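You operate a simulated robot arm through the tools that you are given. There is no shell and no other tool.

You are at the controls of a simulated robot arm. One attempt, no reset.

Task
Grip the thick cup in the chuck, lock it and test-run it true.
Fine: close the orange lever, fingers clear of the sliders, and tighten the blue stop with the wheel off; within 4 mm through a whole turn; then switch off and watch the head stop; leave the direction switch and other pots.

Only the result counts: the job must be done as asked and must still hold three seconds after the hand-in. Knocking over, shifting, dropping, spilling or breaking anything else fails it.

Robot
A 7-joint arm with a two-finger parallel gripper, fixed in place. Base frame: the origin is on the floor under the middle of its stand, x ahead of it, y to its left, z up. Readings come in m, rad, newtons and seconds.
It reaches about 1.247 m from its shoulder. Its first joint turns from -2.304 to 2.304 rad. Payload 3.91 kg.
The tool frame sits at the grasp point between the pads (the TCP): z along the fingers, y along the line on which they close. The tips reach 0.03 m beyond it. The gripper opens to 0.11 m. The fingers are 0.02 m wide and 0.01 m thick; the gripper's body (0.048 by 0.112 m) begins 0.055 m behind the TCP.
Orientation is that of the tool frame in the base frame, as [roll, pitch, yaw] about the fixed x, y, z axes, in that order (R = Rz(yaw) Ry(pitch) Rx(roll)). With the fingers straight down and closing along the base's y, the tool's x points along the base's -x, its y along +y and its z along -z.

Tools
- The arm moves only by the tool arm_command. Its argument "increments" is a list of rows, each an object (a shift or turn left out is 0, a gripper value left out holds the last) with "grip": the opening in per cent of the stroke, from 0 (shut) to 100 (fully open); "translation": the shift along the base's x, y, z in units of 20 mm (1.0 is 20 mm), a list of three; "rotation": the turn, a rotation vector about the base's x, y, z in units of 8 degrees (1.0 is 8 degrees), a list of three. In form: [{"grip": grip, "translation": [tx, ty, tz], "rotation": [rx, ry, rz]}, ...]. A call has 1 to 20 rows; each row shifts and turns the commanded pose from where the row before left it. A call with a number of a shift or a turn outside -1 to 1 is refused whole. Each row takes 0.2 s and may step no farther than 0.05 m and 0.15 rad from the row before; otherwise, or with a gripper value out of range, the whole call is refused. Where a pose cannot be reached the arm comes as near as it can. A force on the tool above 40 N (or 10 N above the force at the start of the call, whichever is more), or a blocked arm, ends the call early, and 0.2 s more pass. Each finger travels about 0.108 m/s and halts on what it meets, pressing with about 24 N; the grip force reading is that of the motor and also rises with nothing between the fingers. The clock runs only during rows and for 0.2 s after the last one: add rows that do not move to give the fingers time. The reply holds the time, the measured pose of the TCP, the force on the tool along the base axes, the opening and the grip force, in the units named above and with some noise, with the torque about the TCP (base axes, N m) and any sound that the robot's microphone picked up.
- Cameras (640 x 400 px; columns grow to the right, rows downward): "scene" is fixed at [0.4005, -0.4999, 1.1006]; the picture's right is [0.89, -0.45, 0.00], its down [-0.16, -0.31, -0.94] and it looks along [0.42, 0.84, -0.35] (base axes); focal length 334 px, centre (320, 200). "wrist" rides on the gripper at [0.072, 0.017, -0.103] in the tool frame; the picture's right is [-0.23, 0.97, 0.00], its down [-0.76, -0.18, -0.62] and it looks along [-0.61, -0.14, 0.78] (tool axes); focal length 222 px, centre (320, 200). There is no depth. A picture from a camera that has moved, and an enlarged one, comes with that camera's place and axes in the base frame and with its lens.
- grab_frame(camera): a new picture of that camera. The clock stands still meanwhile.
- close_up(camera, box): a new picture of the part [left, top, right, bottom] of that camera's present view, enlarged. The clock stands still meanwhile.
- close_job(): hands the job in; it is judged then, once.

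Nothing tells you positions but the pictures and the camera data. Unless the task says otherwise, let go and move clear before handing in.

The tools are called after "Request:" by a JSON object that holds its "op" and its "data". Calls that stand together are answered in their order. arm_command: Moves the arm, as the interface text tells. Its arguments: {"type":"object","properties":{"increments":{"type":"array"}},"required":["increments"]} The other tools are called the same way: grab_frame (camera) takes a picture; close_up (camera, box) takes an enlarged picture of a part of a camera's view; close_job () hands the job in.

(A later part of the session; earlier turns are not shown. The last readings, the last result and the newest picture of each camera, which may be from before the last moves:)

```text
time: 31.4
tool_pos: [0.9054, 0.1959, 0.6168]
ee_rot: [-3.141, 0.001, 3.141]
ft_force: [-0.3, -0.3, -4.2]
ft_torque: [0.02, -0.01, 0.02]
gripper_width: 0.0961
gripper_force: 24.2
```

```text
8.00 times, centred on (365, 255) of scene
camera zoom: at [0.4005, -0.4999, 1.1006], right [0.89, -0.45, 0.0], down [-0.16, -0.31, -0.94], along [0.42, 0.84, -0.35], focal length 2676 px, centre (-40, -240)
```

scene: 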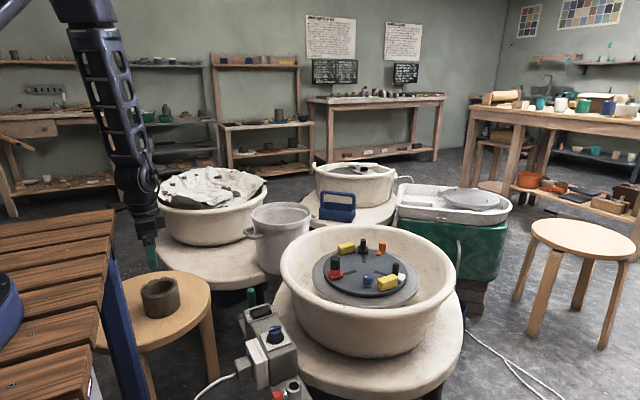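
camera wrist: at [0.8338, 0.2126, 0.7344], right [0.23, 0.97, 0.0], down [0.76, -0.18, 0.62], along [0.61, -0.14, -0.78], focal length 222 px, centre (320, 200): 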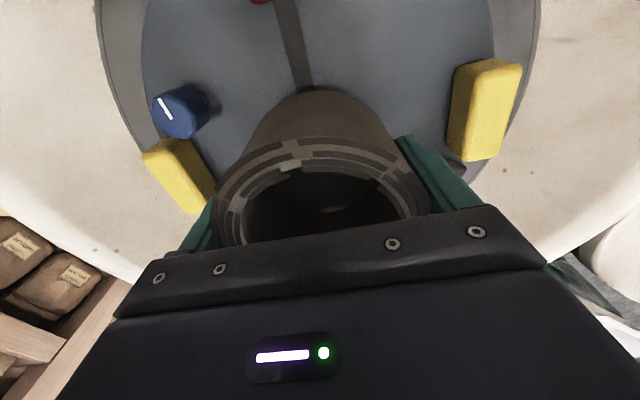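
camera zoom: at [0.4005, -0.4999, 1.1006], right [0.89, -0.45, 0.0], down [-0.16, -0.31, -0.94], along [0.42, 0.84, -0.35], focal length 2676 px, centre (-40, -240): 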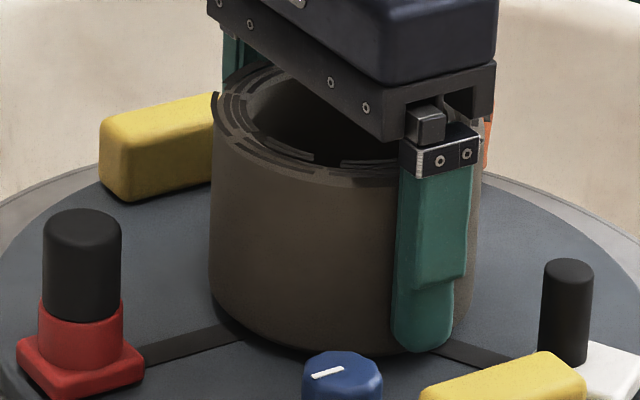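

The force still shows only the cup's weight (about -4 N), so no contact with the plate yet. I'll keep stepping down.

Request:
{"op": "arm_command", "data": {"increments": [{"translation": [0, 0, -0.06]}, {"translation": [0, 0, -0.06]}, {}]}}

Request:
{"op": "close_up", "data": {"camera": "scene", "box": [330, 230, 400, 280]}}

```text
time: 32.2
tool_pos: [0.9053, 0.1969, 0.614]
ee_rot: [-3.14, 0.0, 3.142]
ft_force: [-0.6, 0.4, -3.2]
ft_torque: [-0.02, 0.04, 0.01]
gripper_width: 0.0962
gripper_force: 23.9
```

```text
8.00 times, centred on (365, 255) of scene
camera zoom: at [0.4005, -0.4999, 1.1006], right [0.89, -0.45, 0.0], down [-0.16, -0.31, -0.94], along [0.42, 0.84, -0.35], focal length 2676 px, centre (-40, -240)
```

zoom: 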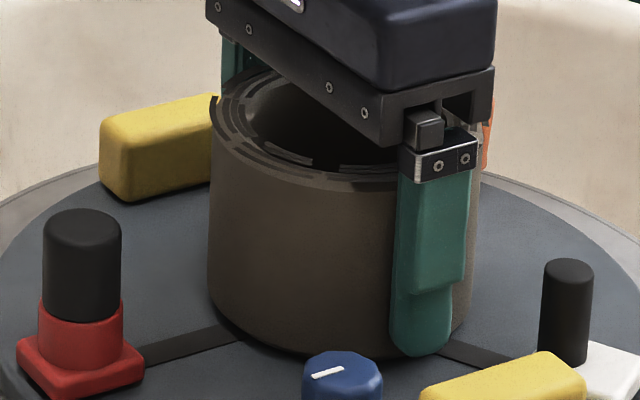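

Request:
{"op": "arm_command", "data": {"increments": [{"translation": [0, 0, -0.06]}, {"translation": [0, 0, -0.05]}, {}]}}

Request:
{"op": "close_up", "data": {"camera": "scene", "box": [330, 230, 400, 280]}}

```text
time: 33.0
tool_pos: [0.907, 0.1965, 0.6128]
ee_rot: [-3.141, 0.001, -3.139]
ft_force: [0.3, 2.0, 17.9]
ft_torque: [-0.47, 0.46, -0.04]
gripper_width: 0.0957
gripper_force: 24.3
```

```text
8.00 times, centred on (365, 255) of scene
camera zoom: at [0.4005, -0.4999, 1.1006], right [0.89, -0.45, 0.0], down [-0.16, -0.31, -0.94], along [0.42, 0.84, -0.35], focal length 2676 px, centre (-40, -240)
```

zoom: 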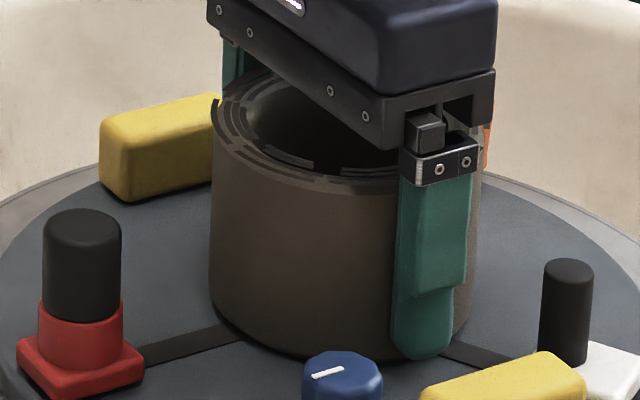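

The cup touched down at TCP z ≈ 0.613. I'll relieve the downward load slightly, then open the fingers.

Request:
{"op": "arm_command", "data": {"increments": [{"translation": [0, 0, 0.04]}, {}]}}

```text
time: 33.6
tool_pos: [0.9074, 0.1961, 0.6117]
ee_rot: [-3.141, 0.001, -3.139]
ft_force: [1.9, 7.7, 14.1]
ft_torque: [-0.33, -0.2, 0.11]
gripper_width: 0.0959
gripper_force: 24.5
```

Request:
{"op": "arm_command", "data": {"increments": [{"translation": [0, 0, 0.03]}, {}]}}

Request:
{"op": "close_up", "data": {"camera": "scene", "box": [320, 210, 420, 290]}}

```text
time: 34.2
tool_pos: [0.9066, 0.196, 0.6127]
ee_rot: [-3.141, 0.001, 3.141]
ft_force: [3.8, 3.8, 8.2]
ft_torque: [0.27, -0.57, 0.03]
gripper_width: 0.0961
gripper_force: 24.2
```

```text
5.00 times, centred on (370, 250) of scene
camera zoom: at [0.4005, -0.4999, 1.1006], right [0.89, -0.45, 0.0], down [-0.16, -0.31, -0.94], along [0.42, 0.84, -0.35], focal length 1672 px, centre (70, -50)
```

zoom: 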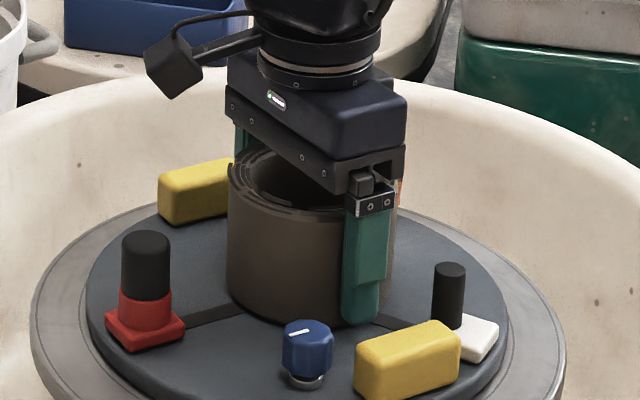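

Load on the plate is light now. Opening the fingers and then rising straight up.

Request:
{"op": "arm_command", "data": {"increments": [{"grip": 100}, {"grip": 100}, {"grip": 100}]}}

Request:
{"op": "close_up", "data": {"camera": "scene", "box": [320, 210, 420, 290]}}

Request:
{"op": "grab_frame", "data": {"camera": "wrist"}}

```text
time: 35.0
tool_pos: [0.905, 0.1948, 0.6122]
ee_rot: [3.141, 0.0, -3.141]
ft_force: [0.5, -1.6, -0.4]
ft_torque: [0.03, 0.01, -0.01]
gripper_width: 0.11
gripper_force: 0.1
```

```text
5.00 times, centred on (370, 250) of scene
camera zoom: at [0.4005, -0.4999, 1.1006], right [0.89, -0.45, 0.0], down [-0.16, -0.31, -0.94], along [0.42, 0.84, -0.35], focal length 1672 px, centre (70, -50)
```

zoom: 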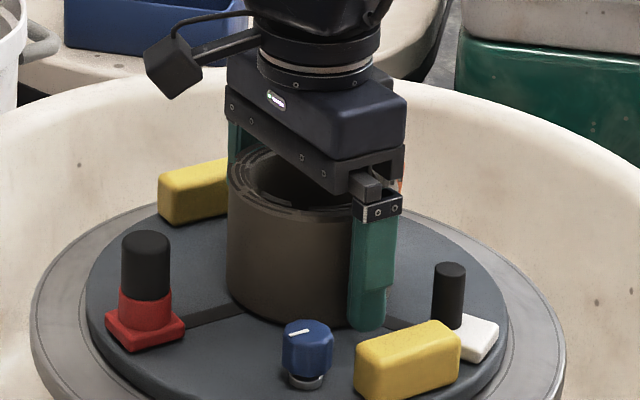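

```text
taken
camera wrist: at [0.8345, 0.2133, 0.7151], right [0.23, 0.97, 0.0], down [0.76, -0.18, 0.62], along [0.61, -0.14, -0.78], focal length 222 px, centre (320, 200)
```

wrist: 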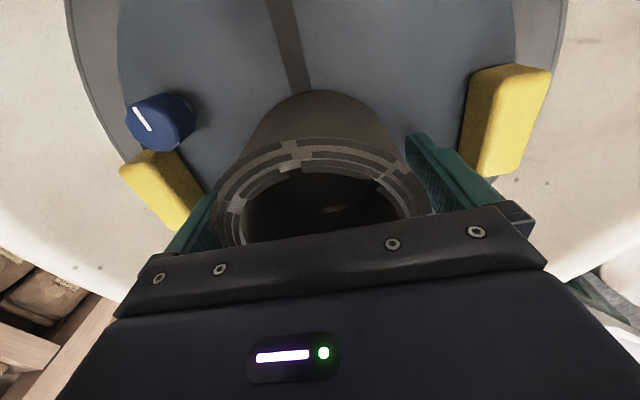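

The cup stands free on the plate and the fingers are open. I'll rise straight up to z ≈ 0.80 and look down.

Request:
{"op": "arm_command", "data": {"increments": [{"translation": [0, 0, 0.5]}, {"translation": [0, 0, 0.7]}, {"translation": [0, 0, 1]}, {"translation": [0, 0, 1]}, {"translation": [0, 0, 1]}, {"translation": [0, 0, 1]}, {"translation": [-0.5, 0, 1]}, {"translation": [-0.5, 0, 1]}, {"translation": [-0.5, 0, 1]}, {"translation": [-0.5, 0, 1]}, {}, {}]}}

Request:
{"op": "grab_frame", "data": {"camera": "wrist"}}

Request:
{"op": "close_up", "data": {"camera": "wrist", "box": [220, 20, 440, 180]}}

Request:
{"op": "close_up", "data": {"camera": "scene", "box": [310, 220, 430, 300]}}

```text
time: 37.6
tool_pos: [0.8643, 0.1988, 0.7952]
ee_rot: [3.141, -0.001, -3.14]
ft_force: [-0.1, -0.6, -0.9]
ft_torque: [-0.02, -0.01, 0.02]
gripper_width: 0.1097
gripper_force: 0.1
```

```text
taken
camera wrist: at [0.7925, 0.2153, 0.8982], right [0.23, 0.97, 0.0], down [0.76, -0.18, 0.62], along [0.61, -0.14, -0.78], focal length 222 px, centre (320, 200)
```

wrist: 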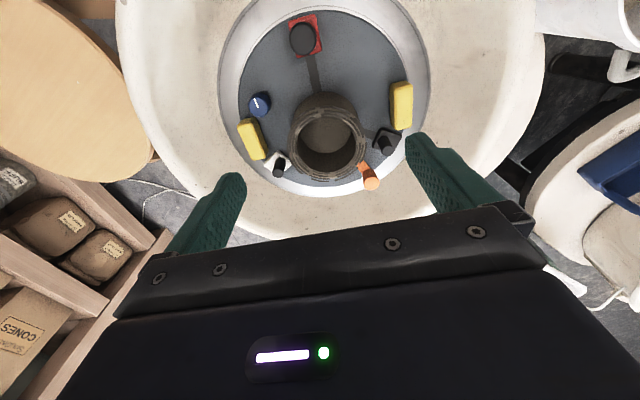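

```text
2.50 times, centred on (330, 100) of wrist
camera zoom: at [0.7925, 0.2153, 0.8982], right [0.23, 0.97, 0.0], down [0.76, -0.18, 0.62], along [0.61, -0.14, -0.78], focal length 555 px, centre (295, 450)
```

zoom: 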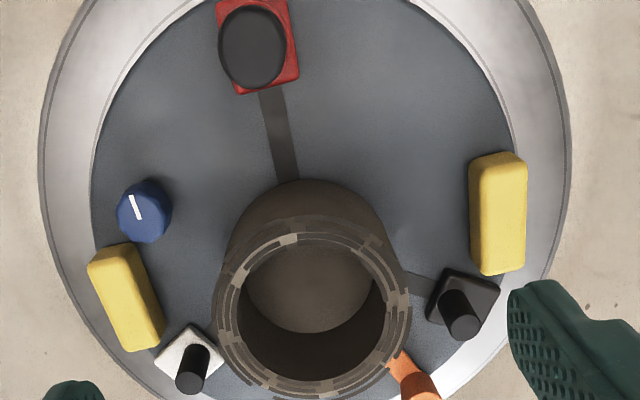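

```text
5.00 times, centred on (370, 260) of scene
camera zoom: at [0.4005, -0.4999, 1.1006], right [0.89, -0.45, 0.0], down [-0.16, -0.31, -0.94], along [0.42, 0.84, -0.35], focal length 1672 px, centre (70, -100)
```

zoom: 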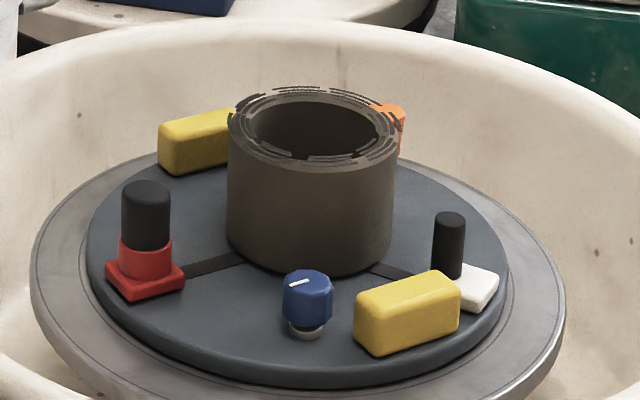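

The cup is standing centred on the plate. The orange knob sits at about (0.998, 0.249), top z about 0.617, at 30° on the plate. I'll swing the hand over it with the fingers in line radially (yaw turned -60°) and opened to about 50 %, so that both fingers stay clear of the sliders and cup.

Request:
{"op": "arm_command", "data": {"increments": [{"grip": 50, "translation": [0.84, 0.31, 0], "rotation": [0, 0, -0.94]}, {"translation": [0.84, 0.31, 0], "rotation": [0, 0, -0.94]}, {"translation": [0.84, 0.31, 0], "rotation": [0, 0, -0.94]}, {"translation": [0.84, 0.31, 0], "rotation": [0, 0, -0.94]}, {"translation": [0.84, 0.31, 0], "rotation": [0, 0, -0.94]}, {"translation": [0.84, 0.31, 0], "rotation": [0, 0, -0.94]}, {"translation": [0.84, 0.31, 0], "rotation": [0, 0, -0.94]}, {"translation": [0.84, 0.31, 0], "rotation": [0, 0, -0.92]}, {"translation": [0, 0, -0.5]}, {"translation": [0, 0, -0.5]}, {}, {}]}}

Request:
{"op": "grab_frame", "data": {"camera": "wrist"}}

Request:
{"op": "close_up", "data": {"camera": "scene", "box": [290, 150, 450, 290]}}

```text
time: 40.2
tool_pos: [1.0004, 0.2461, 0.7775]
ee_rot: [-3.141, -0.001, 2.095]
ft_force: [-0.5, -0.3, -0.1]
ft_torque: [0.04, -0.01, -0.02]
gripper_width: 0.0549
gripper_force: 0.1
```

```text
taken
camera wrist: at [0.9793, 0.3174, 0.88], right [0.96, 0.29, 0.0], down [0.23, -0.75, 0.62], along [0.18, -0.6, -0.78], focal length 222 px, centre (320, 200)
```

wrist: 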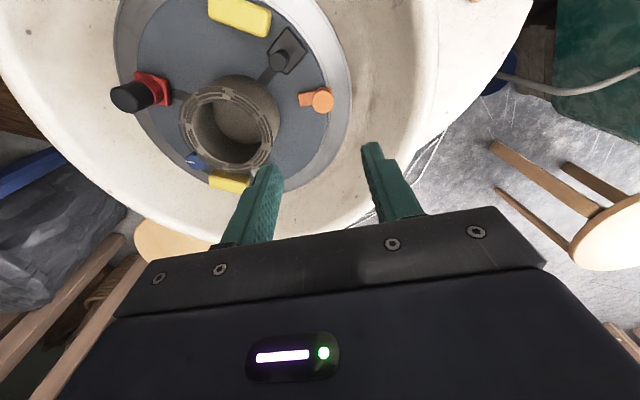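

```text
2.86 times, centred on (370, 220) of scene
camera zoom: at [0.4005, -0.4999, 1.1006], right [0.89, -0.45, 0.0], down [-0.16, -0.31, -0.94], along [0.42, 0.84, -0.35], focal length 956 px, centre (177, 143)
```

zoom: 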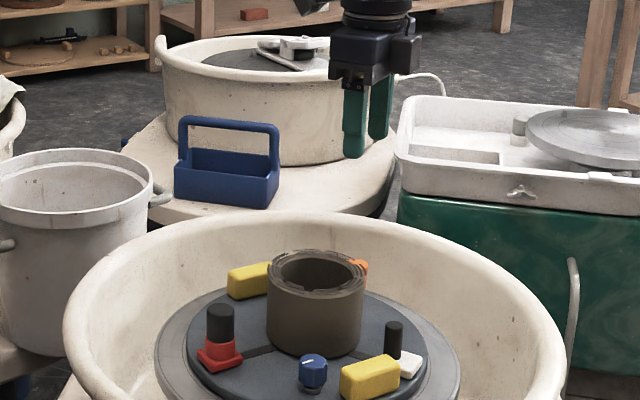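

From this new angle the lever and cup are clearly visible. I'll zoom in to measure the lever and check for its pivot.

Request:
{"op": "close_up", "data": {"camera": "wrist", "box": [270, 60, 360, 130]}}

Request:
{"op": "close_up", "data": {"camera": "wrist", "box": [100, 0, 360, 200]}}

```text
5.71 times, centred on (315, 95) of wrist
camera zoom: at [0.9793, 0.3174, 0.88], right [0.96, 0.29, 0.0], down [0.23, -0.75, 0.62], along [0.18, -0.6, -0.78], focal length 1269 px, centre (349, 800)
```

zoom: 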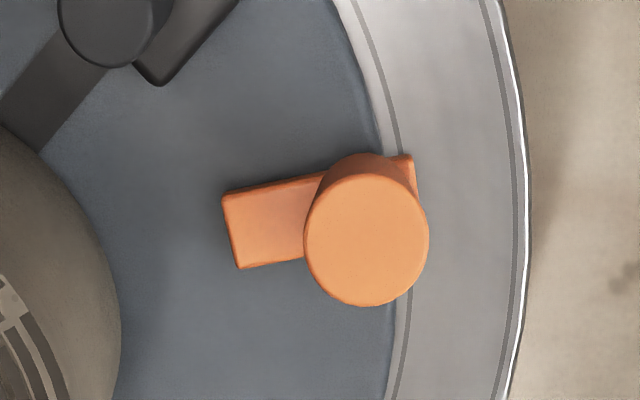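

```text
2.00 times, centred on (230, 100) of wrist
camera zoom: at [0.9793, 0.3174, 0.88], right [0.96, 0.29, 0.0], down [0.23, -0.75, 0.62], along [0.18, -0.6, -0.78], focal length 444 px, centre (500, 400)
```

zoom: 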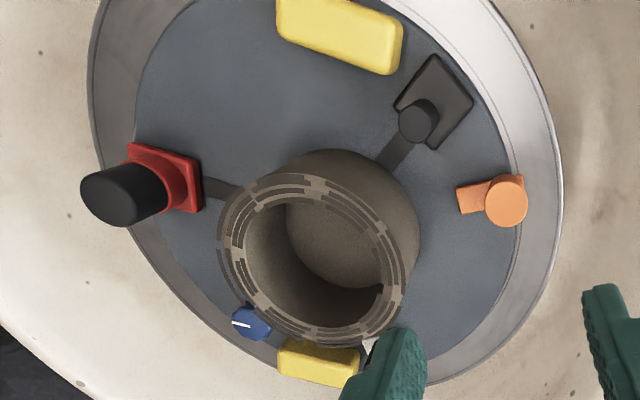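

The knob's top centre triangulates to (1.003, 0.249, 0.611), on a flat radial arm. I'll centre over it and lower to just above the knob (tips about z = 0.63).

Request:
{"op": "arm_command", "data": {"increments": [{"translation": [0.14, 0.14, -1]}, {"translation": [0, 0, -1]}, {"translation": [0, 0, -1]}, {"translation": [0, 0, -1]}, {"translation": [0, 0, -1]}, {"translation": [0, 0, -0.8]}, {}, {}]}}

Request:
{"op": "grab_frame", "data": {"camera": "wrist"}}

Request:
{"op": "close_up", "data": {"camera": "scene", "box": [310, 190, 430, 290]}}

```text
time: 42.0
tool_pos: [1.0043, 0.2494, 0.6631]
ee_rot: [-3.141, 0.0, 2.095]
ft_force: [0.6, 0.1, 0.2]
ft_torque: [-0.01, 0.04, -0.01]
gripper_width: 0.0549
gripper_force: 0.0
```

```text
taken
camera wrist: at [0.9828, 0.3212, 0.7651], right [0.96, 0.29, 0.0], down [0.23, -0.75, 0.62], along [0.18, -0.6, -0.78], focal length 222 px, centre (320, 200)
```

wrist: 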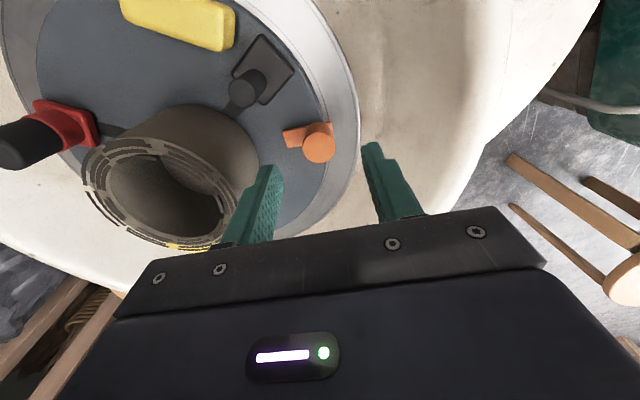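

```text
4.00 times, centred on (370, 240) of scene
camera zoom: at [0.4005, -0.4999, 1.1006], right [0.89, -0.45, 0.0], down [-0.16, -0.31, -0.94], along [0.42, 0.84, -0.35], focal length 1338 px, centre (120, 40)
```

zoom: 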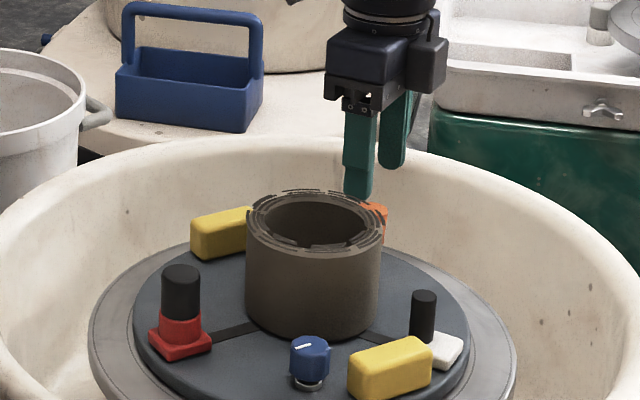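

Fingers straddle the knob radially; the knob looks a few mm toward +y from the finger line. Zooming in to measure.

Request:
{"op": "close_up", "data": {"camera": "wrist", "box": [260, 100, 380, 190]}}

```text
4.44 times, centred on (320, 145) of wrist
camera zoom: at [0.9828, 0.3212, 0.7651], right [0.96, 0.29, 0.0], down [0.23, -0.75, 0.62], along [0.18, -0.6, -0.78], focal length 987 px, centre (320, 444)
```

zoom: 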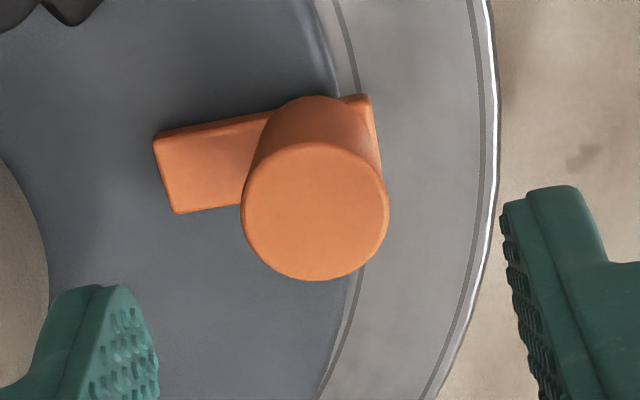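

The knob is aligned with the TCP within about 1 mm. Lowering the fingers around it (tips to about z = 0.586) with small steps.

Request:
{"op": "arm_command", "data": {"increments": [{"translation": [0, 0, -0.6]}, {"translation": [0, 0, -0.6]}, {"translation": [0, 0, -0.6]}, {"translation": [0, 0, -0.5]}, {}]}}

Request:
{"op": "grab_frame", "data": {"camera": "wrist"}}

Request:
{"op": "close_up", "data": {"camera": "scene", "box": [310, 190, 430, 290]}}

```text
time: 43.2
tool_pos: [1.0025, 0.2481, 0.617]
ee_rot: [-3.141, 0.0, 2.095]
ft_force: [-0.2, -0.1, 0.1]
ft_torque: [0.02, -0.01, 0.0]
gripper_width: 0.0551
gripper_force: 0.0
```

```text
taken
camera wrist: at [0.982, 0.3195, 0.7191], right [0.96, 0.29, 0.0], down [0.23, -0.75, 0.62], along [0.18, -0.6, -0.78], focal length 222 px, centre (320, 200)
```

wrist: 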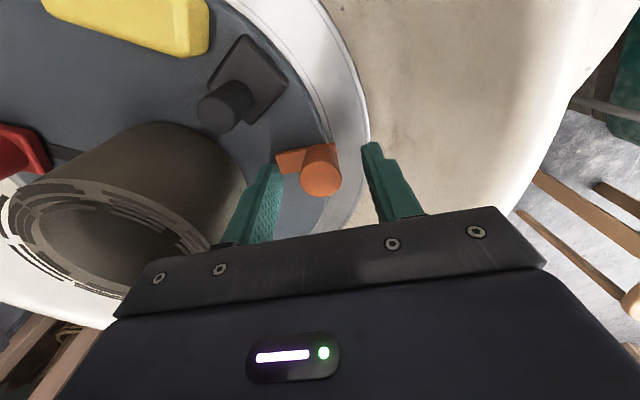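

```text
4.00 times, centred on (370, 240) of scene
camera zoom: at [0.4005, -0.4999, 1.1006], right [0.89, -0.45, 0.0], down [-0.16, -0.31, -0.94], along [0.42, 0.84, -0.35], focal length 1338 px, centre (120, 40)
```

zoom: 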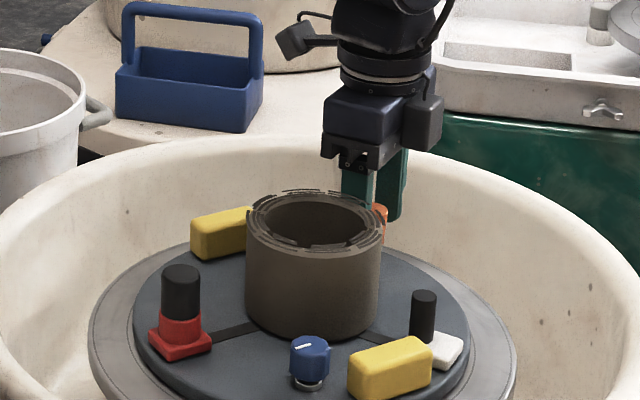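

Both fingers surround the knob, clear of the cup, the black slider and the basin. Closing on the knob.

Request:
{"op": "arm_command", "data": {"increments": [{"grip": 15}, {"grip": 15}, {"grip": 15}]}}

Request:
{"op": "grab_frame", "data": {"camera": "wrist"}}

```text
time: 44.0
tool_pos: [1.0038, 0.2485, 0.617]
ee_rot: [-3.141, 0.001, 2.095]
ft_force: [11.8, 4.8, 0.2]
ft_torque: [0.01, -0.11, 0.02]
gripper_width: 0.0245
gripper_force: 24.3
```

```text
taken
camera wrist: at [0.9823, 0.3198, 0.7192], right [0.96, 0.29, 0.0], down [0.23, -0.75, 0.62], along [0.18, -0.6, -0.78], focal length 222 px, centre (320, 200)
```

wrist: 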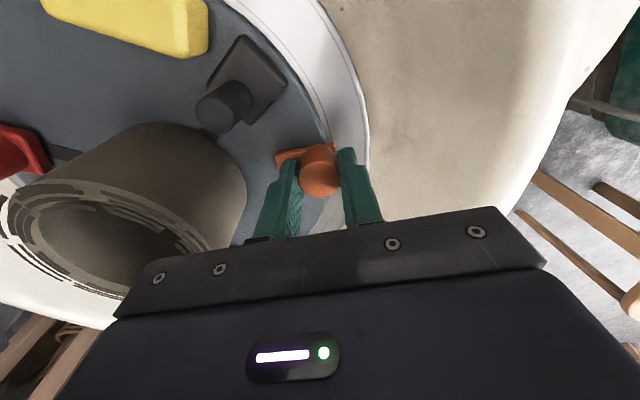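

The knob is gripped at 0.0245 m, with a slight outward side load of about 12 N. I'll shift about 1 mm outward to relieve it.

Request:
{"op": "arm_command", "data": {"increments": [{"translation": [0.035, 0.02, 0]}, {}]}}

```text
time: 44.6
tool_pos: [1.0037, 0.2468, 0.6167]
ee_rot: [3.142, 0.0, 2.093]
ft_force: [-8.5, -3.2, 11.6]
ft_torque: [0.04, 0.17, -0.09]
gripper_width: 0.0248
gripper_force: 23.9
```

Request:
{"op": "arm_command", "data": {"increments": [{"translation": [-0.015, -0.009, 0]}, {}]}}

```text
time: 45.2
tool_pos: [1.0041, 0.2495, 0.617]
ee_rot: [3.141, 0.0, 2.095]
ft_force: [0.6, -0.3, 11.5]
ft_torque: [-0.01, 0.01, 0.03]
gripper_width: 0.0246
gripper_force: 24.3
```

Request:
{"op": "arm_command", "data": {"increments": [{"translation": [0, 0, 0.02]}, {}]}}

Request:
{"op": "close_up", "data": {"camera": "scene", "box": [310, 220, 430, 300]}}

```text
time: 45.8
tool_pos: [1.0031, 0.2478, 0.6173]
ee_rot: [-3.141, 0.001, 2.094]
ft_force: [2.4, 1.0, 7.6]
ft_torque: [0.0, -0.01, 0.03]
gripper_width: 0.0248
gripper_force: 24.1
```

```text
5.00 times, centred on (370, 260) of scene
camera zoom: at [0.4005, -0.4999, 1.1006], right [0.89, -0.45, 0.0], down [-0.16, -0.31, -0.94], along [0.42, 0.84, -0.35], focal length 1672 px, centre (70, -100)
```

zoom: 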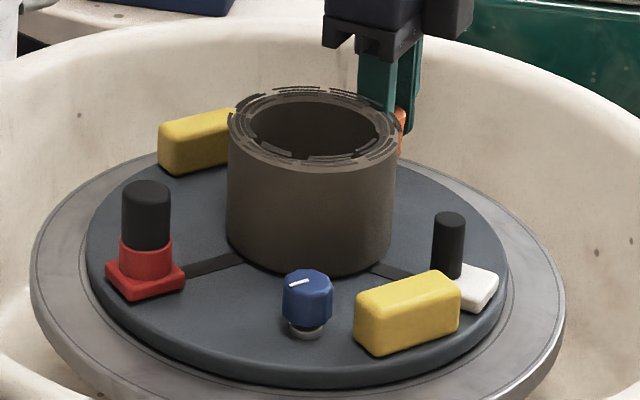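

Loads are small. I'll try a small 4° clockwise arc about the chuck axis to find how the lever moves.

Request:
{"op": "arm_command", "data": {"increments": [{"translation": [0.09, -0.172, 0], "rotation": [0, 0, -0.25]}, {"translation": [0.084, -0.175, 0], "rotation": [0, 0, -0.25]}, {}]}}

Request:
{"op": "grab_frame", "data": {"camera": "wrist"}}

Request:
{"op": "close_up", "data": {"camera": "scene", "box": [310, 220, 430, 300]}}

```text
time: 46.6
tool_pos: [1.0068, 0.2429, 0.6172]
ee_rot: [3.141, -0.001, 2.026]
ft_force: [-11.4, -3.5, 19.6]
ft_torque: [0.09, 0.19, 0.0]
gripper_width: 0.0248
gripper_force: 24.1
```

```text
taken
camera wrist: at [0.9909, 0.3143, 0.7188], right [0.97, 0.22, 0.0], down [0.17, -0.76, 0.62], along [0.14, -0.61, -0.78], focal length 222 px, centre (320, 200)
```

wrist: 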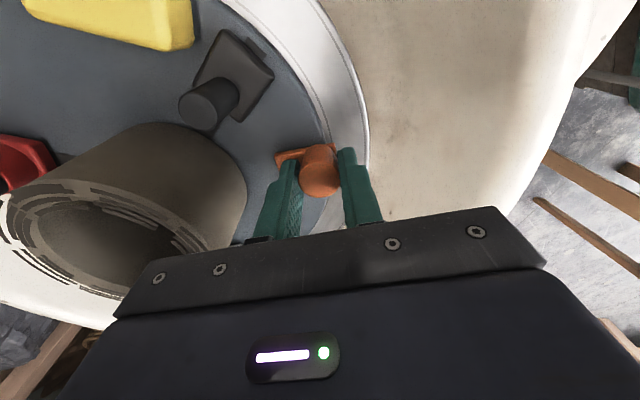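

```text
5.00 times, centred on (370, 260) of scene
camera zoom: at [0.4005, -0.4999, 1.1006], right [0.89, -0.45, 0.0], down [-0.16, -0.31, -0.94], along [0.42, 0.84, -0.35], focal length 1672 px, centre (70, -100)
```

zoom: 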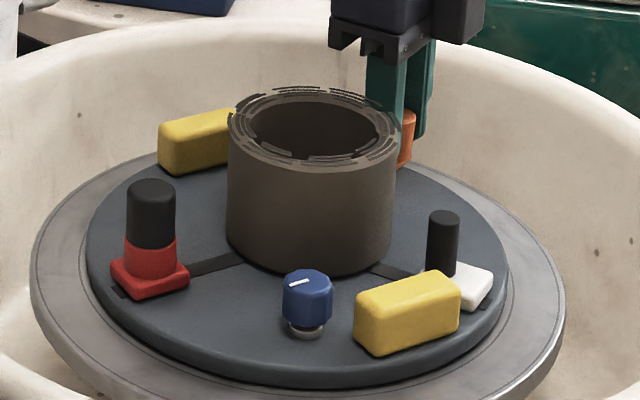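

The lever follows an arc about the chuck axis, and the sliders are moving inward without the head turning, so clockwise is the closing direction. I'll continue the arc with a small radial correction.

Request:
{"op": "arm_command", "data": {"increments": [{"translation": [0.06, -0.185, 0.02], "rotation": [0, 0, -0.25]}, {"translation": [0.07, -0.185, 0], "rotation": [0, 0, -0.25]}, {}]}}

```text
time: 47.4
tool_pos: [1.0085, 0.2338, 0.6161]
ee_rot: [3.141, -0.001, 1.954]
ft_force: [-15.0, -5.7, 15.1]
ft_torque: [-0.08, 0.09, 0.05]
gripper_width: 0.0248
gripper_force: 24.6
```

Request:
{"op": "arm_command", "data": {"increments": [{"translation": [0.035, -0.19, 0.02], "rotation": [0, 0, -0.25]}, {"translation": [0.05, -0.192, 0.01], "rotation": [0, 0, -0.25]}, {}]}}

```text
time: 48.2
tool_pos: [1.0117, 0.2283, 0.6171]
ee_rot: [3.14, -0.001, 1.885]
ft_force: [8.1, 2.3, 2.8]
ft_torque: [0.03, -0.05, -0.01]
gripper_width: 0.0247
gripper_force: 24.1
```

Side loads are low and tangential resistance is nil. Continuing another 8° of arc.

Request:
{"op": "arm_command", "data": {"increments": [{"translation": [0.052, -0.188, 0], "rotation": [0, 0, -0.25]}, {"translation": [0.046, -0.19, 0], "rotation": [0, 0, -0.25]}, {"translation": [0.034, -0.192, 0.01], "rotation": [0, 0, -0.25]}, {"translation": [0.025, -0.194, 0], "rotation": [0, 0, -0.25]}, {}]}}

Request:
{"op": "grab_frame", "data": {"camera": "wrist"}}

Request:
{"op": "close_up", "data": {"camera": "scene", "box": [310, 220, 430, 300]}}

```text
time: 49.4
tool_pos: [1.015, 0.2117, 0.6173]
ee_rot: [3.141, -0.002, 1.746]
ft_force: [25.5, 4.4, -0.7]
ft_torque: [0.05, -0.1, -0.05]
gripper_width: 0.0246
gripper_force: 23.7
```

```text
taken
camera wrist: at [1.0197, 0.2863, 0.7186], right [1.0, -0.05, 0.0], down [-0.04, -0.78, 0.62], along [-0.03, -0.62, -0.78], focal length 222 px, centre (320, 200)
```

wrist: 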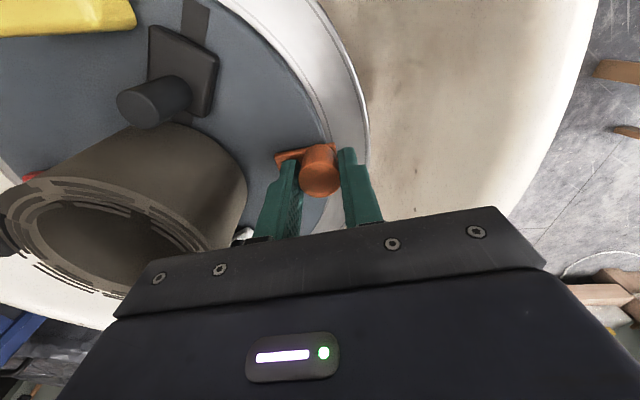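

```text
5.00 times, centred on (370, 260) of scene
camera zoom: at [0.4005, -0.4999, 1.1006], right [0.89, -0.45, 0.0], down [-0.16, -0.31, -0.94], along [0.42, 0.84, -0.35], focal length 1672 px, centre (70, -100)
```

zoom: 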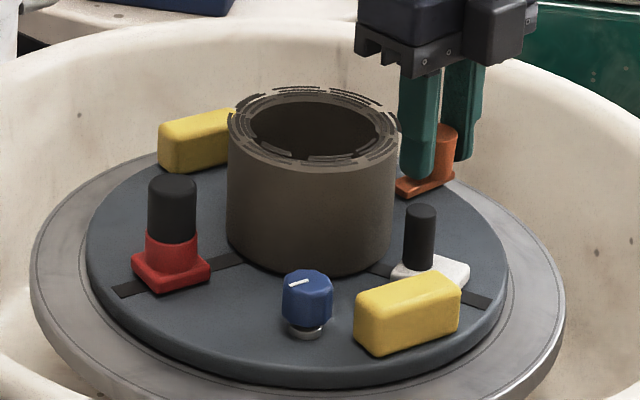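

The sliders have moved roughly a third of the way. The load shows I'm about 1 mm too far inward radially, so I'll correct that and go another 8°.

Request:
{"op": "arm_command", "data": {"increments": [{"translation": [0.075, -0.18, 0], "rotation": [0, 0, -0.25]}, {"translation": [0.024, -0.1945, 0], "rotation": [0, 0, -0.25]}, {"translation": [0.017, -0.195, 0], "rotation": [0, 0, -0.25]}, {"translation": [0.01, -0.1945, 0], "rotation": [0, 0, -0.25]}, {}]}}

```text
time: 50.6
tool_pos: [1.0159, 0.197, 0.6172]
ee_rot: [-3.139, 0.002, 1.605]
ft_force: [4.3, 1.1, 0.4]
ft_torque: [0.06, -0.02, -0.06]
gripper_width: 0.0247
gripper_force: 23.9
```

Request:
{"op": "arm_command", "data": {"increments": [{"translation": [0.004, -0.1965, 0], "rotation": [0, 0, -0.25]}, {"translation": [-0.002, -0.1955, 0], "rotation": [0, 0, -0.25]}, {"translation": [-0.01, -0.1945, 0], "rotation": [0, 0, -0.25]}, {"translation": [-0.017, -0.1945, 0], "rotation": [0, 0, -0.25]}, {}]}}

Request:
{"op": "close_up", "data": {"camera": "scene", "box": [310, 220, 430, 300]}}

Request:
{"op": "grab_frame", "data": {"camera": "wrist"}}

```text
time: 51.8
tool_pos: [1.015, 0.182, 0.6168]
ee_rot: [-3.141, -0.001, 1.466]
ft_force: [-21.0, 1.5, 12.6]
ft_torque: [0.05, 0.18, 0.01]
gripper_width: 0.025
gripper_force: 23.5
```

```text
5.00 times, centred on (370, 260) of scene
camera zoom: at [0.4005, -0.4999, 1.1006], right [0.89, -0.45, 0.0], down [-0.16, -0.31, -0.94], along [0.42, 0.84, -0.35], focal length 1672 px, centre (70, -100)
```

zoom: 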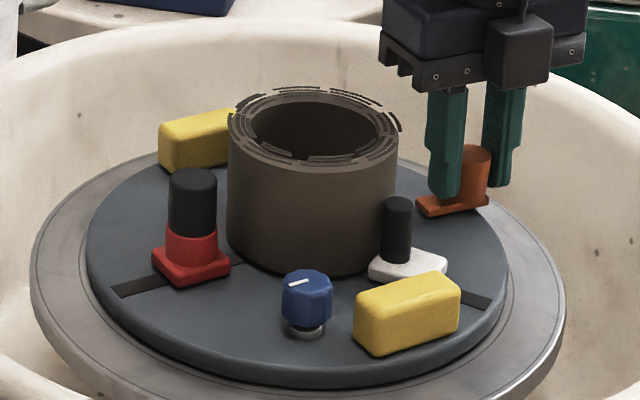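

```text
taken
camera wrist: at [1.0407, 0.2515, 0.7185], right [0.94, -0.33, 0.0], down [-0.26, -0.74, 0.62], along [-0.2, -0.59, -0.78], focal length 222 px, centre (320, 200)
```

wrist: 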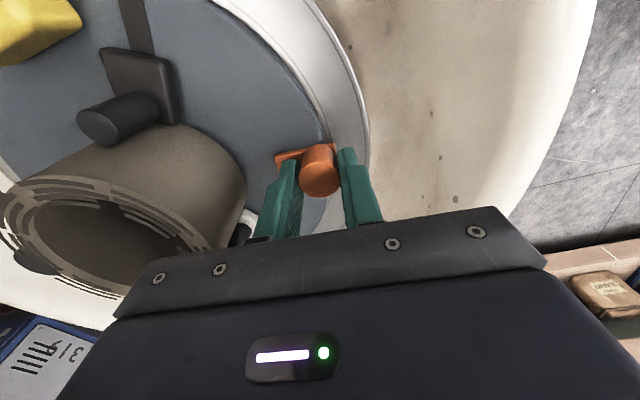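

Sliders are close to the cup now. I'll correct about 0.8 mm inward and continue in smaller 4° arcs, checking pictures.

Request:
{"op": "arm_command", "data": {"increments": [{"translation": [-0.06, -0.19, 0.01], "rotation": [0, 0, -0.25]}, {"translation": [-0.036, -0.192, 0], "rotation": [0, 0, -0.25]}, {}]}}

Request:
{"op": "close_up", "data": {"camera": "scene", "box": [310, 220, 430, 300]}}

Request:
{"op": "close_up", "data": {"camera": "wrist", "box": [0, 30, 270, 280]}}

```text
time: 52.6
tool_pos: [1.0137, 0.1729, 0.6162]
ee_rot: [-3.141, 0.0, 1.396]
ft_force: [-3.3, 0.6, 1.6]
ft_torque: [-0.01, -0.01, -0.06]
gripper_width: 0.0247
gripper_force: 24.0
```

```text
5.00 times, centred on (370, 260) of scene
camera zoom: at [0.4005, -0.4999, 1.1006], right [0.89, -0.45, 0.0], down [-0.16, -0.31, -0.94], along [0.42, 0.84, -0.35], focal length 1672 px, centre (70, -100)
```

zoom: 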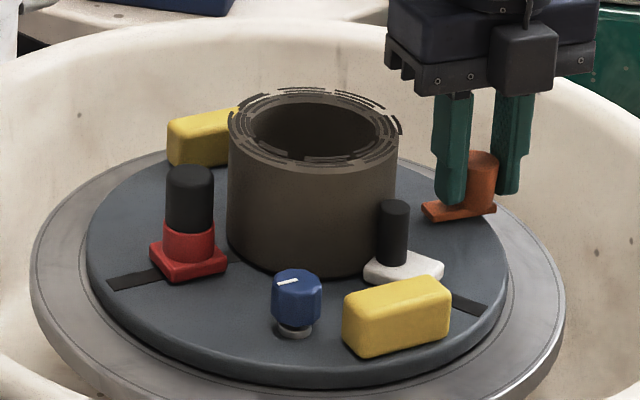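

```text
1.60 times, centred on (135, 155) of wrist
camera zoom: at [1.0439, 0.2414, 0.7185], right [0.92, -0.39, 0.0], down [-0.31, -0.72, 0.62], along [-0.24, -0.57, -0.78], focal length 355 px, centre (616, 272)
```

zoom: 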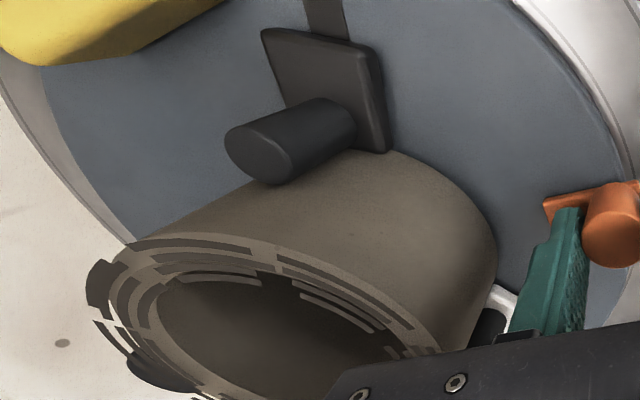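

The last step rotated the whole head a few degrees, so the pads seem to have met the cup. I'll zoom in on all the contacts before doing more.

Request:
{"op": "close_up", "data": {"camera": "wrist", "box": [80, 50, 220, 140]}}

Request:
{"op": "close_up", "data": {"camera": "scene", "box": [335, 245, 405, 290]}}

Request:
{"op": "grab_frame", "data": {"camera": "wrist"}}

```text
4.44 times, centred on (150, 95) of wrist
camera zoom: at [1.0439, 0.2414, 0.7185], right [0.92, -0.39, 0.0], down [-0.31, -0.72, 0.62], along [-0.24, -0.57, -0.78], focal length 987 px, centre (1076, 667)
```

zoom: 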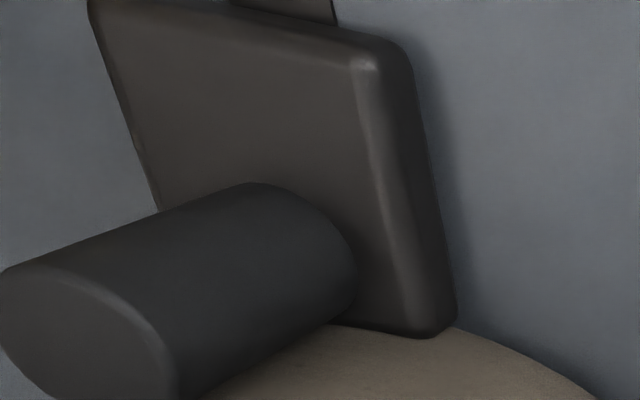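

```text
8.89 times, centred on (370, 268) of scene
camera zoom: at [0.4005, -0.4999, 1.1006], right [0.89, -0.45, 0.0], down [-0.16, -0.31, -0.94], along [0.42, 0.84, -0.35], focal length 2973 px, centre (-124, -400)
```

zoom: 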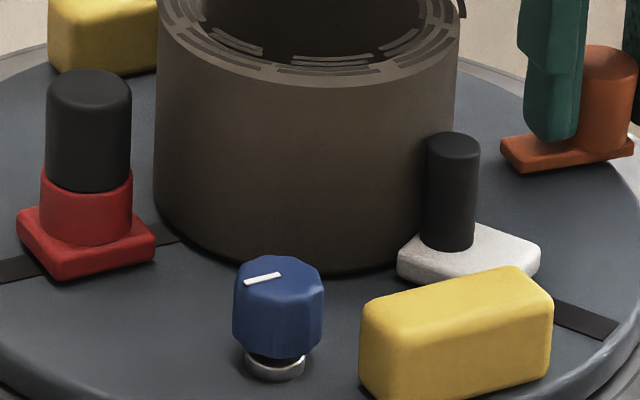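

```text
taken
camera wrist: at [1.0439, 0.2414, 0.7185], right [0.92, -0.39, 0.0], down [-0.31, -0.72, 0.62], along [-0.24, -0.57, -0.78], focal length 222 px, centre (320, 200)
```

wrist: 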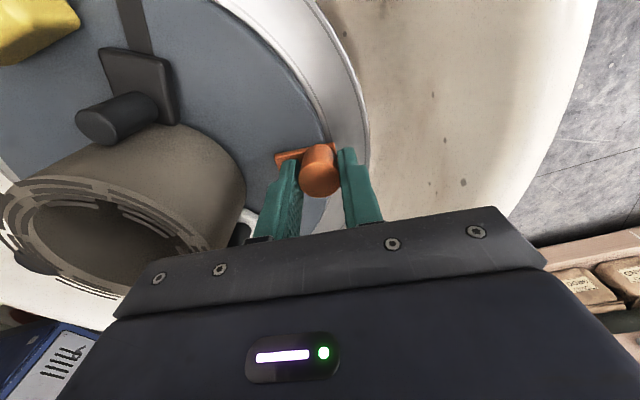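

The red pad still has a clear gap while the black and white ones touch, so the cup sits roughly 12 mm too far in +x relative to the chuck axis. I'll open the lever back part-way along the same arc, re-centre the cup, then close again.

Request:
{"op": "arm_command", "data": {"increments": [{"translation": [0.036, 0.192, 0], "rotation": [0, 0, 0.25]}, {"translation": [0.06, 0.19, -0.01], "rotation": [0, 0, 0.25]}, {"translation": [0.017, 0.1945, 0], "rotation": [0, 0, 0.25]}, {"translation": [0.01, 0.1945, 0], "rotation": [0, 0, 0.25]}, {}]}}

Request:
{"op": "close_up", "data": {"camera": "scene", "box": [310, 220, 430, 300]}}

```text
time: 53.8
tool_pos: [1.0154, 0.1883, 0.6169]
ee_rot: [-3.14, 0.0, 1.537]
ft_force: [-31.3, 0.2, -0.4]
ft_torque: [0.06, 0.15, 0.12]
gripper_width: 0.0249
gripper_force: 23.9
```

```text
5.00 times, centred on (370, 260) of scene
camera zoom: at [0.4005, -0.4999, 1.1006], right [0.89, -0.45, 0.0], down [-0.16, -0.31, -0.94], along [0.42, 0.84, -0.35], focal length 1672 px, centre (70, -100)
```

zoom: 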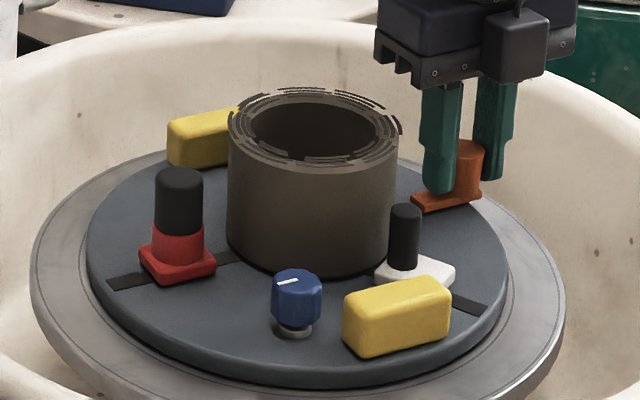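

The lever reopens freely and the head stays put. I'll relieve the inward load and continue opening a few more degrees.

Request:
{"op": "arm_command", "data": {"increments": [{"translation": [-0.05, 0.195, 0], "rotation": [0, 0, 0.25]}, {"translation": [-0.004, 0.1965, 0], "rotation": [0, 0, 0.25]}, {"translation": [-0.01, 0.1945, 0], "rotation": [0, 0, 0.25]}, {}]}}

```text
time: 54.8
tool_pos: [1.0164, 0.199, 0.6166]
ee_rot: [3.141, -0.001, 1.642]
ft_force: [-11.3, -2.0, -2.5]
ft_torque: [-0.1, 0.05, 0.12]
gripper_width: 0.0248
gripper_force: 24.1
```

Request:
{"op": "arm_command", "data": {"increments": [{"translation": [-0.035, 0.1945, 0], "rotation": [0, 0, 0.25]}, {"translation": [-0.024, 0.1945, 0], "rotation": [0, 0, 0.25]}, {"translation": [-0.035, 0.192, 0], "rotation": [0, 0, 0.25]}, {"translation": [-0.04, 0.19, 0], "rotation": [0, 0, 0.25]}, {}]}}

Request:
{"op": "close_up", "data": {"camera": "scene", "box": [310, 220, 430, 300]}}

```text
time: 56.0
tool_pos: [1.0142, 0.2145, 0.6178]
ee_rot: [-3.14, 0.001, 1.783]
ft_force: [5.0, 1.5, 0.3]
ft_torque: [0.01, -0.02, 0.02]
gripper_width: 0.0247
gripper_force: 23.8
```

```text
5.00 times, centred on (370, 260) of scene
camera zoom: at [0.4005, -0.4999, 1.1006], right [0.89, -0.45, 0.0], down [-0.16, -0.31, -0.94], along [0.42, 0.84, -0.35], focal length 1672 px, centre (70, -100)
```

zoom: 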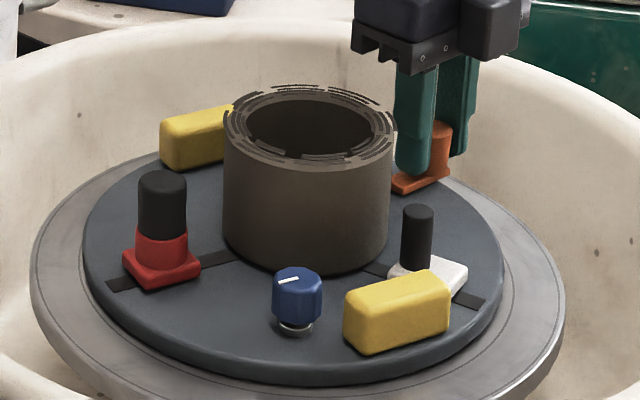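

The dark chuck plate seems to have slid a few mm on the metal wheel head during that reopening. I'll zoom in on its edges to measure that precisely.

Request:
{"op": "close_up", "data": {"camera": "scene", "box": [308, 255, 348, 280]}}

Request:
{"op": "close_up", "data": {"camera": "scene", "box": [388, 255, 428, 280]}}

Request:
{"op": "close_up", "data": {"camera": "scene", "box": [310, 230, 420, 300]}}

Request:
{"op": "grab_frame", "data": {"camera": "wrist"}}

```text
16.00 times, centred on (328, 268) of scene
camera zoom: at [0.4005, -0.4999, 1.1006], right [0.89, -0.45, 0.0], down [-0.16, -0.31, -0.94], along [0.42, 0.84, -0.35], focal length 5351 px, centre (192, -880)
```

zoom: 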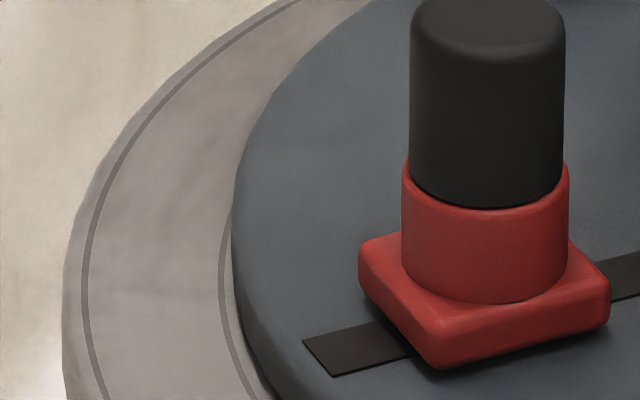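

```text
16.00 times, centred on (408, 268) of scene
camera zoom: at [0.4005, -0.4999, 1.1006], right [0.89, -0.45, 0.0], down [-0.16, -0.31, -0.94], along [0.42, 0.84, -0.35], focal length 5351 px, centre (-1088, -880)
```

zoom: 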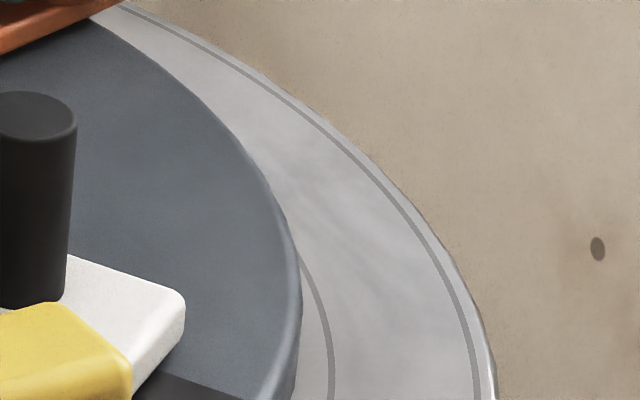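

```text
5.71 times, centred on (365, 265) of scene
camera zoom: at [0.4005, -0.4999, 1.1006], right [0.89, -0.45, 0.0], down [-0.16, -0.31, -0.94], along [0.42, 0.84, -0.35], focal length 1911 px, centre (63, -171)
```

zoom: 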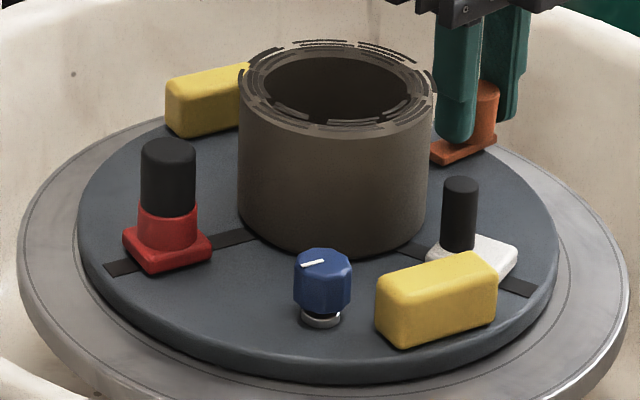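

```text
taken
camera wrist: at [1.0163, 0.2903, 0.7199], right [1.0, -0.02, 0.0], down [-0.01, -0.78, 0.62], along [-0.01, -0.62, -0.78], focal length 222 px, centre (320, 200)
```

wrist: 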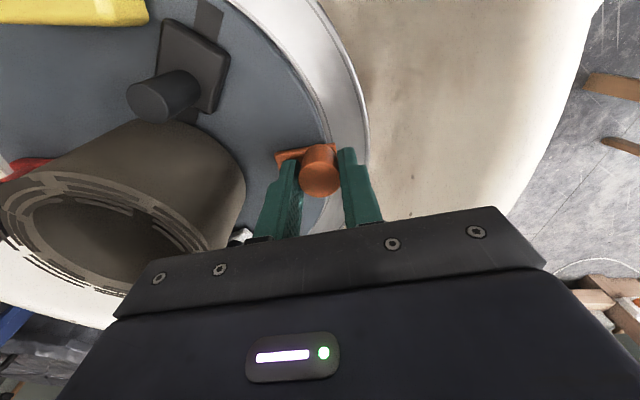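

The head has a scribed circle just outside the plate edge, and the plate now covers it on the left and leaves a gap on the right, so the plate slid by about 3 mm toward -x. I'll check the front and back before pushing it back.

Request:
{"op": "close_up", "data": {"camera": "scene", "box": [344, 282, 384, 307]}}

Request:
{"op": "close_up", "data": {"camera": "scene", "box": [308, 270, 348, 295]}}

Request:
{"op": "close_up", "data": {"camera": "scene", "box": [388, 270, 428, 295]}}

Request:
{"op": "close_up", "data": {"camera": "scene", "box": [320, 235, 360, 260]}}

Request:
{"op": "close_up", "data": {"camera": "wrist", "box": [230, 0, 390, 150]}}

```text
16.00 times, centred on (364, 294) of scene
camera zoom: at [0.4005, -0.4999, 1.1006], right [0.89, -0.45, 0.0], down [-0.16, -0.31, -0.94], along [0.42, 0.84, -0.35], focal length 5351 px, centre (-384, -1312)
```

zoom: 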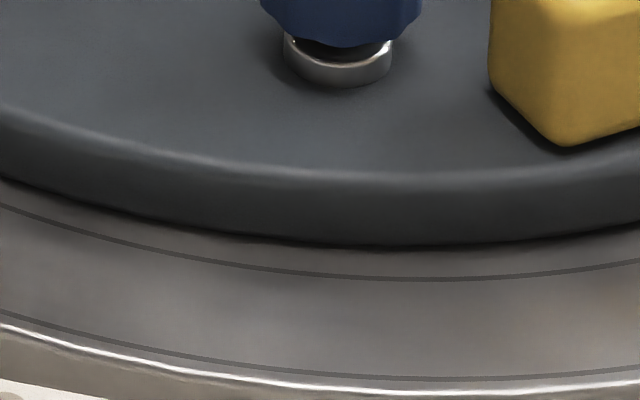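

```text
16.00 times, centred on (328, 282) of scene
camera zoom: at [0.4005, -0.4999, 1.1006], right [0.89, -0.45, 0.0], down [-0.16, -0.31, -0.94], along [0.42, 0.84, -0.35], focal length 5351 px, centre (192, -1120)
```

zoom: 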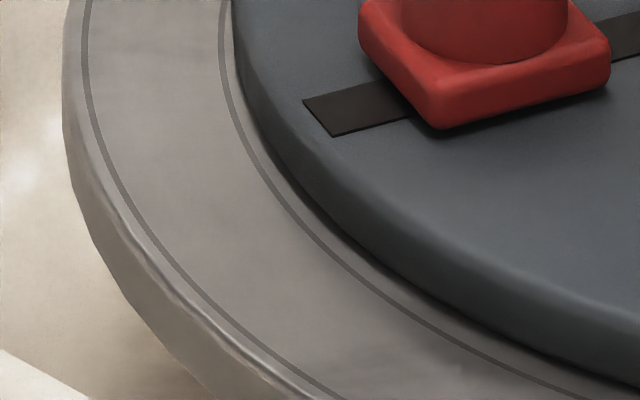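

```text
16.00 times, centred on (408, 282) of scene
camera zoom: at [0.4005, -0.4999, 1.1006], right [0.89, -0.45, 0.0], down [-0.16, -0.31, -0.94], along [0.42, 0.84, -0.35], focal length 5351 px, centre (-1088, -1120)
```

zoom: 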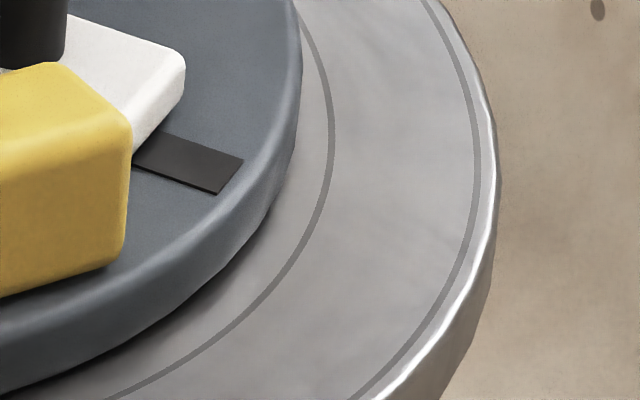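

```text
16.00 times, centred on (340, 248) of scene
camera zoom: at [0.4005, -0.4999, 1.1006], right [0.89, -0.45, 0.0], down [-0.16, -0.31, -0.94], along [0.42, 0.84, -0.35], focal length 5351 px, centre (0, -560)
```

zoom: 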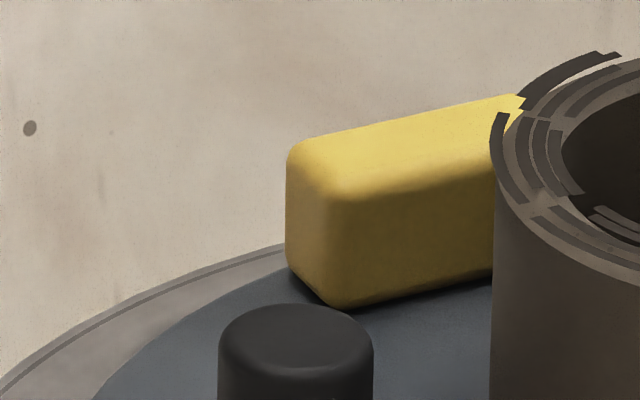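

```text
2.67 times, centred on (310, 75) of wrist
camera zoom: at [1.0163, 0.2903, 0.7199], right [1.0, -0.02, 0.0], down [-0.01, -0.78, 0.62], along [-0.01, -0.62, -0.78], focal length 592 px, centre (347, 533)
```

zoom: 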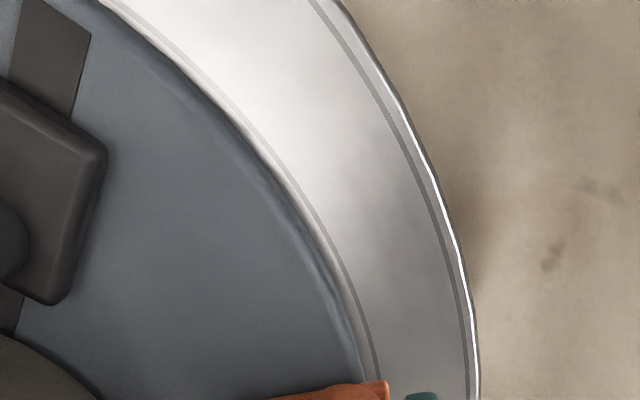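

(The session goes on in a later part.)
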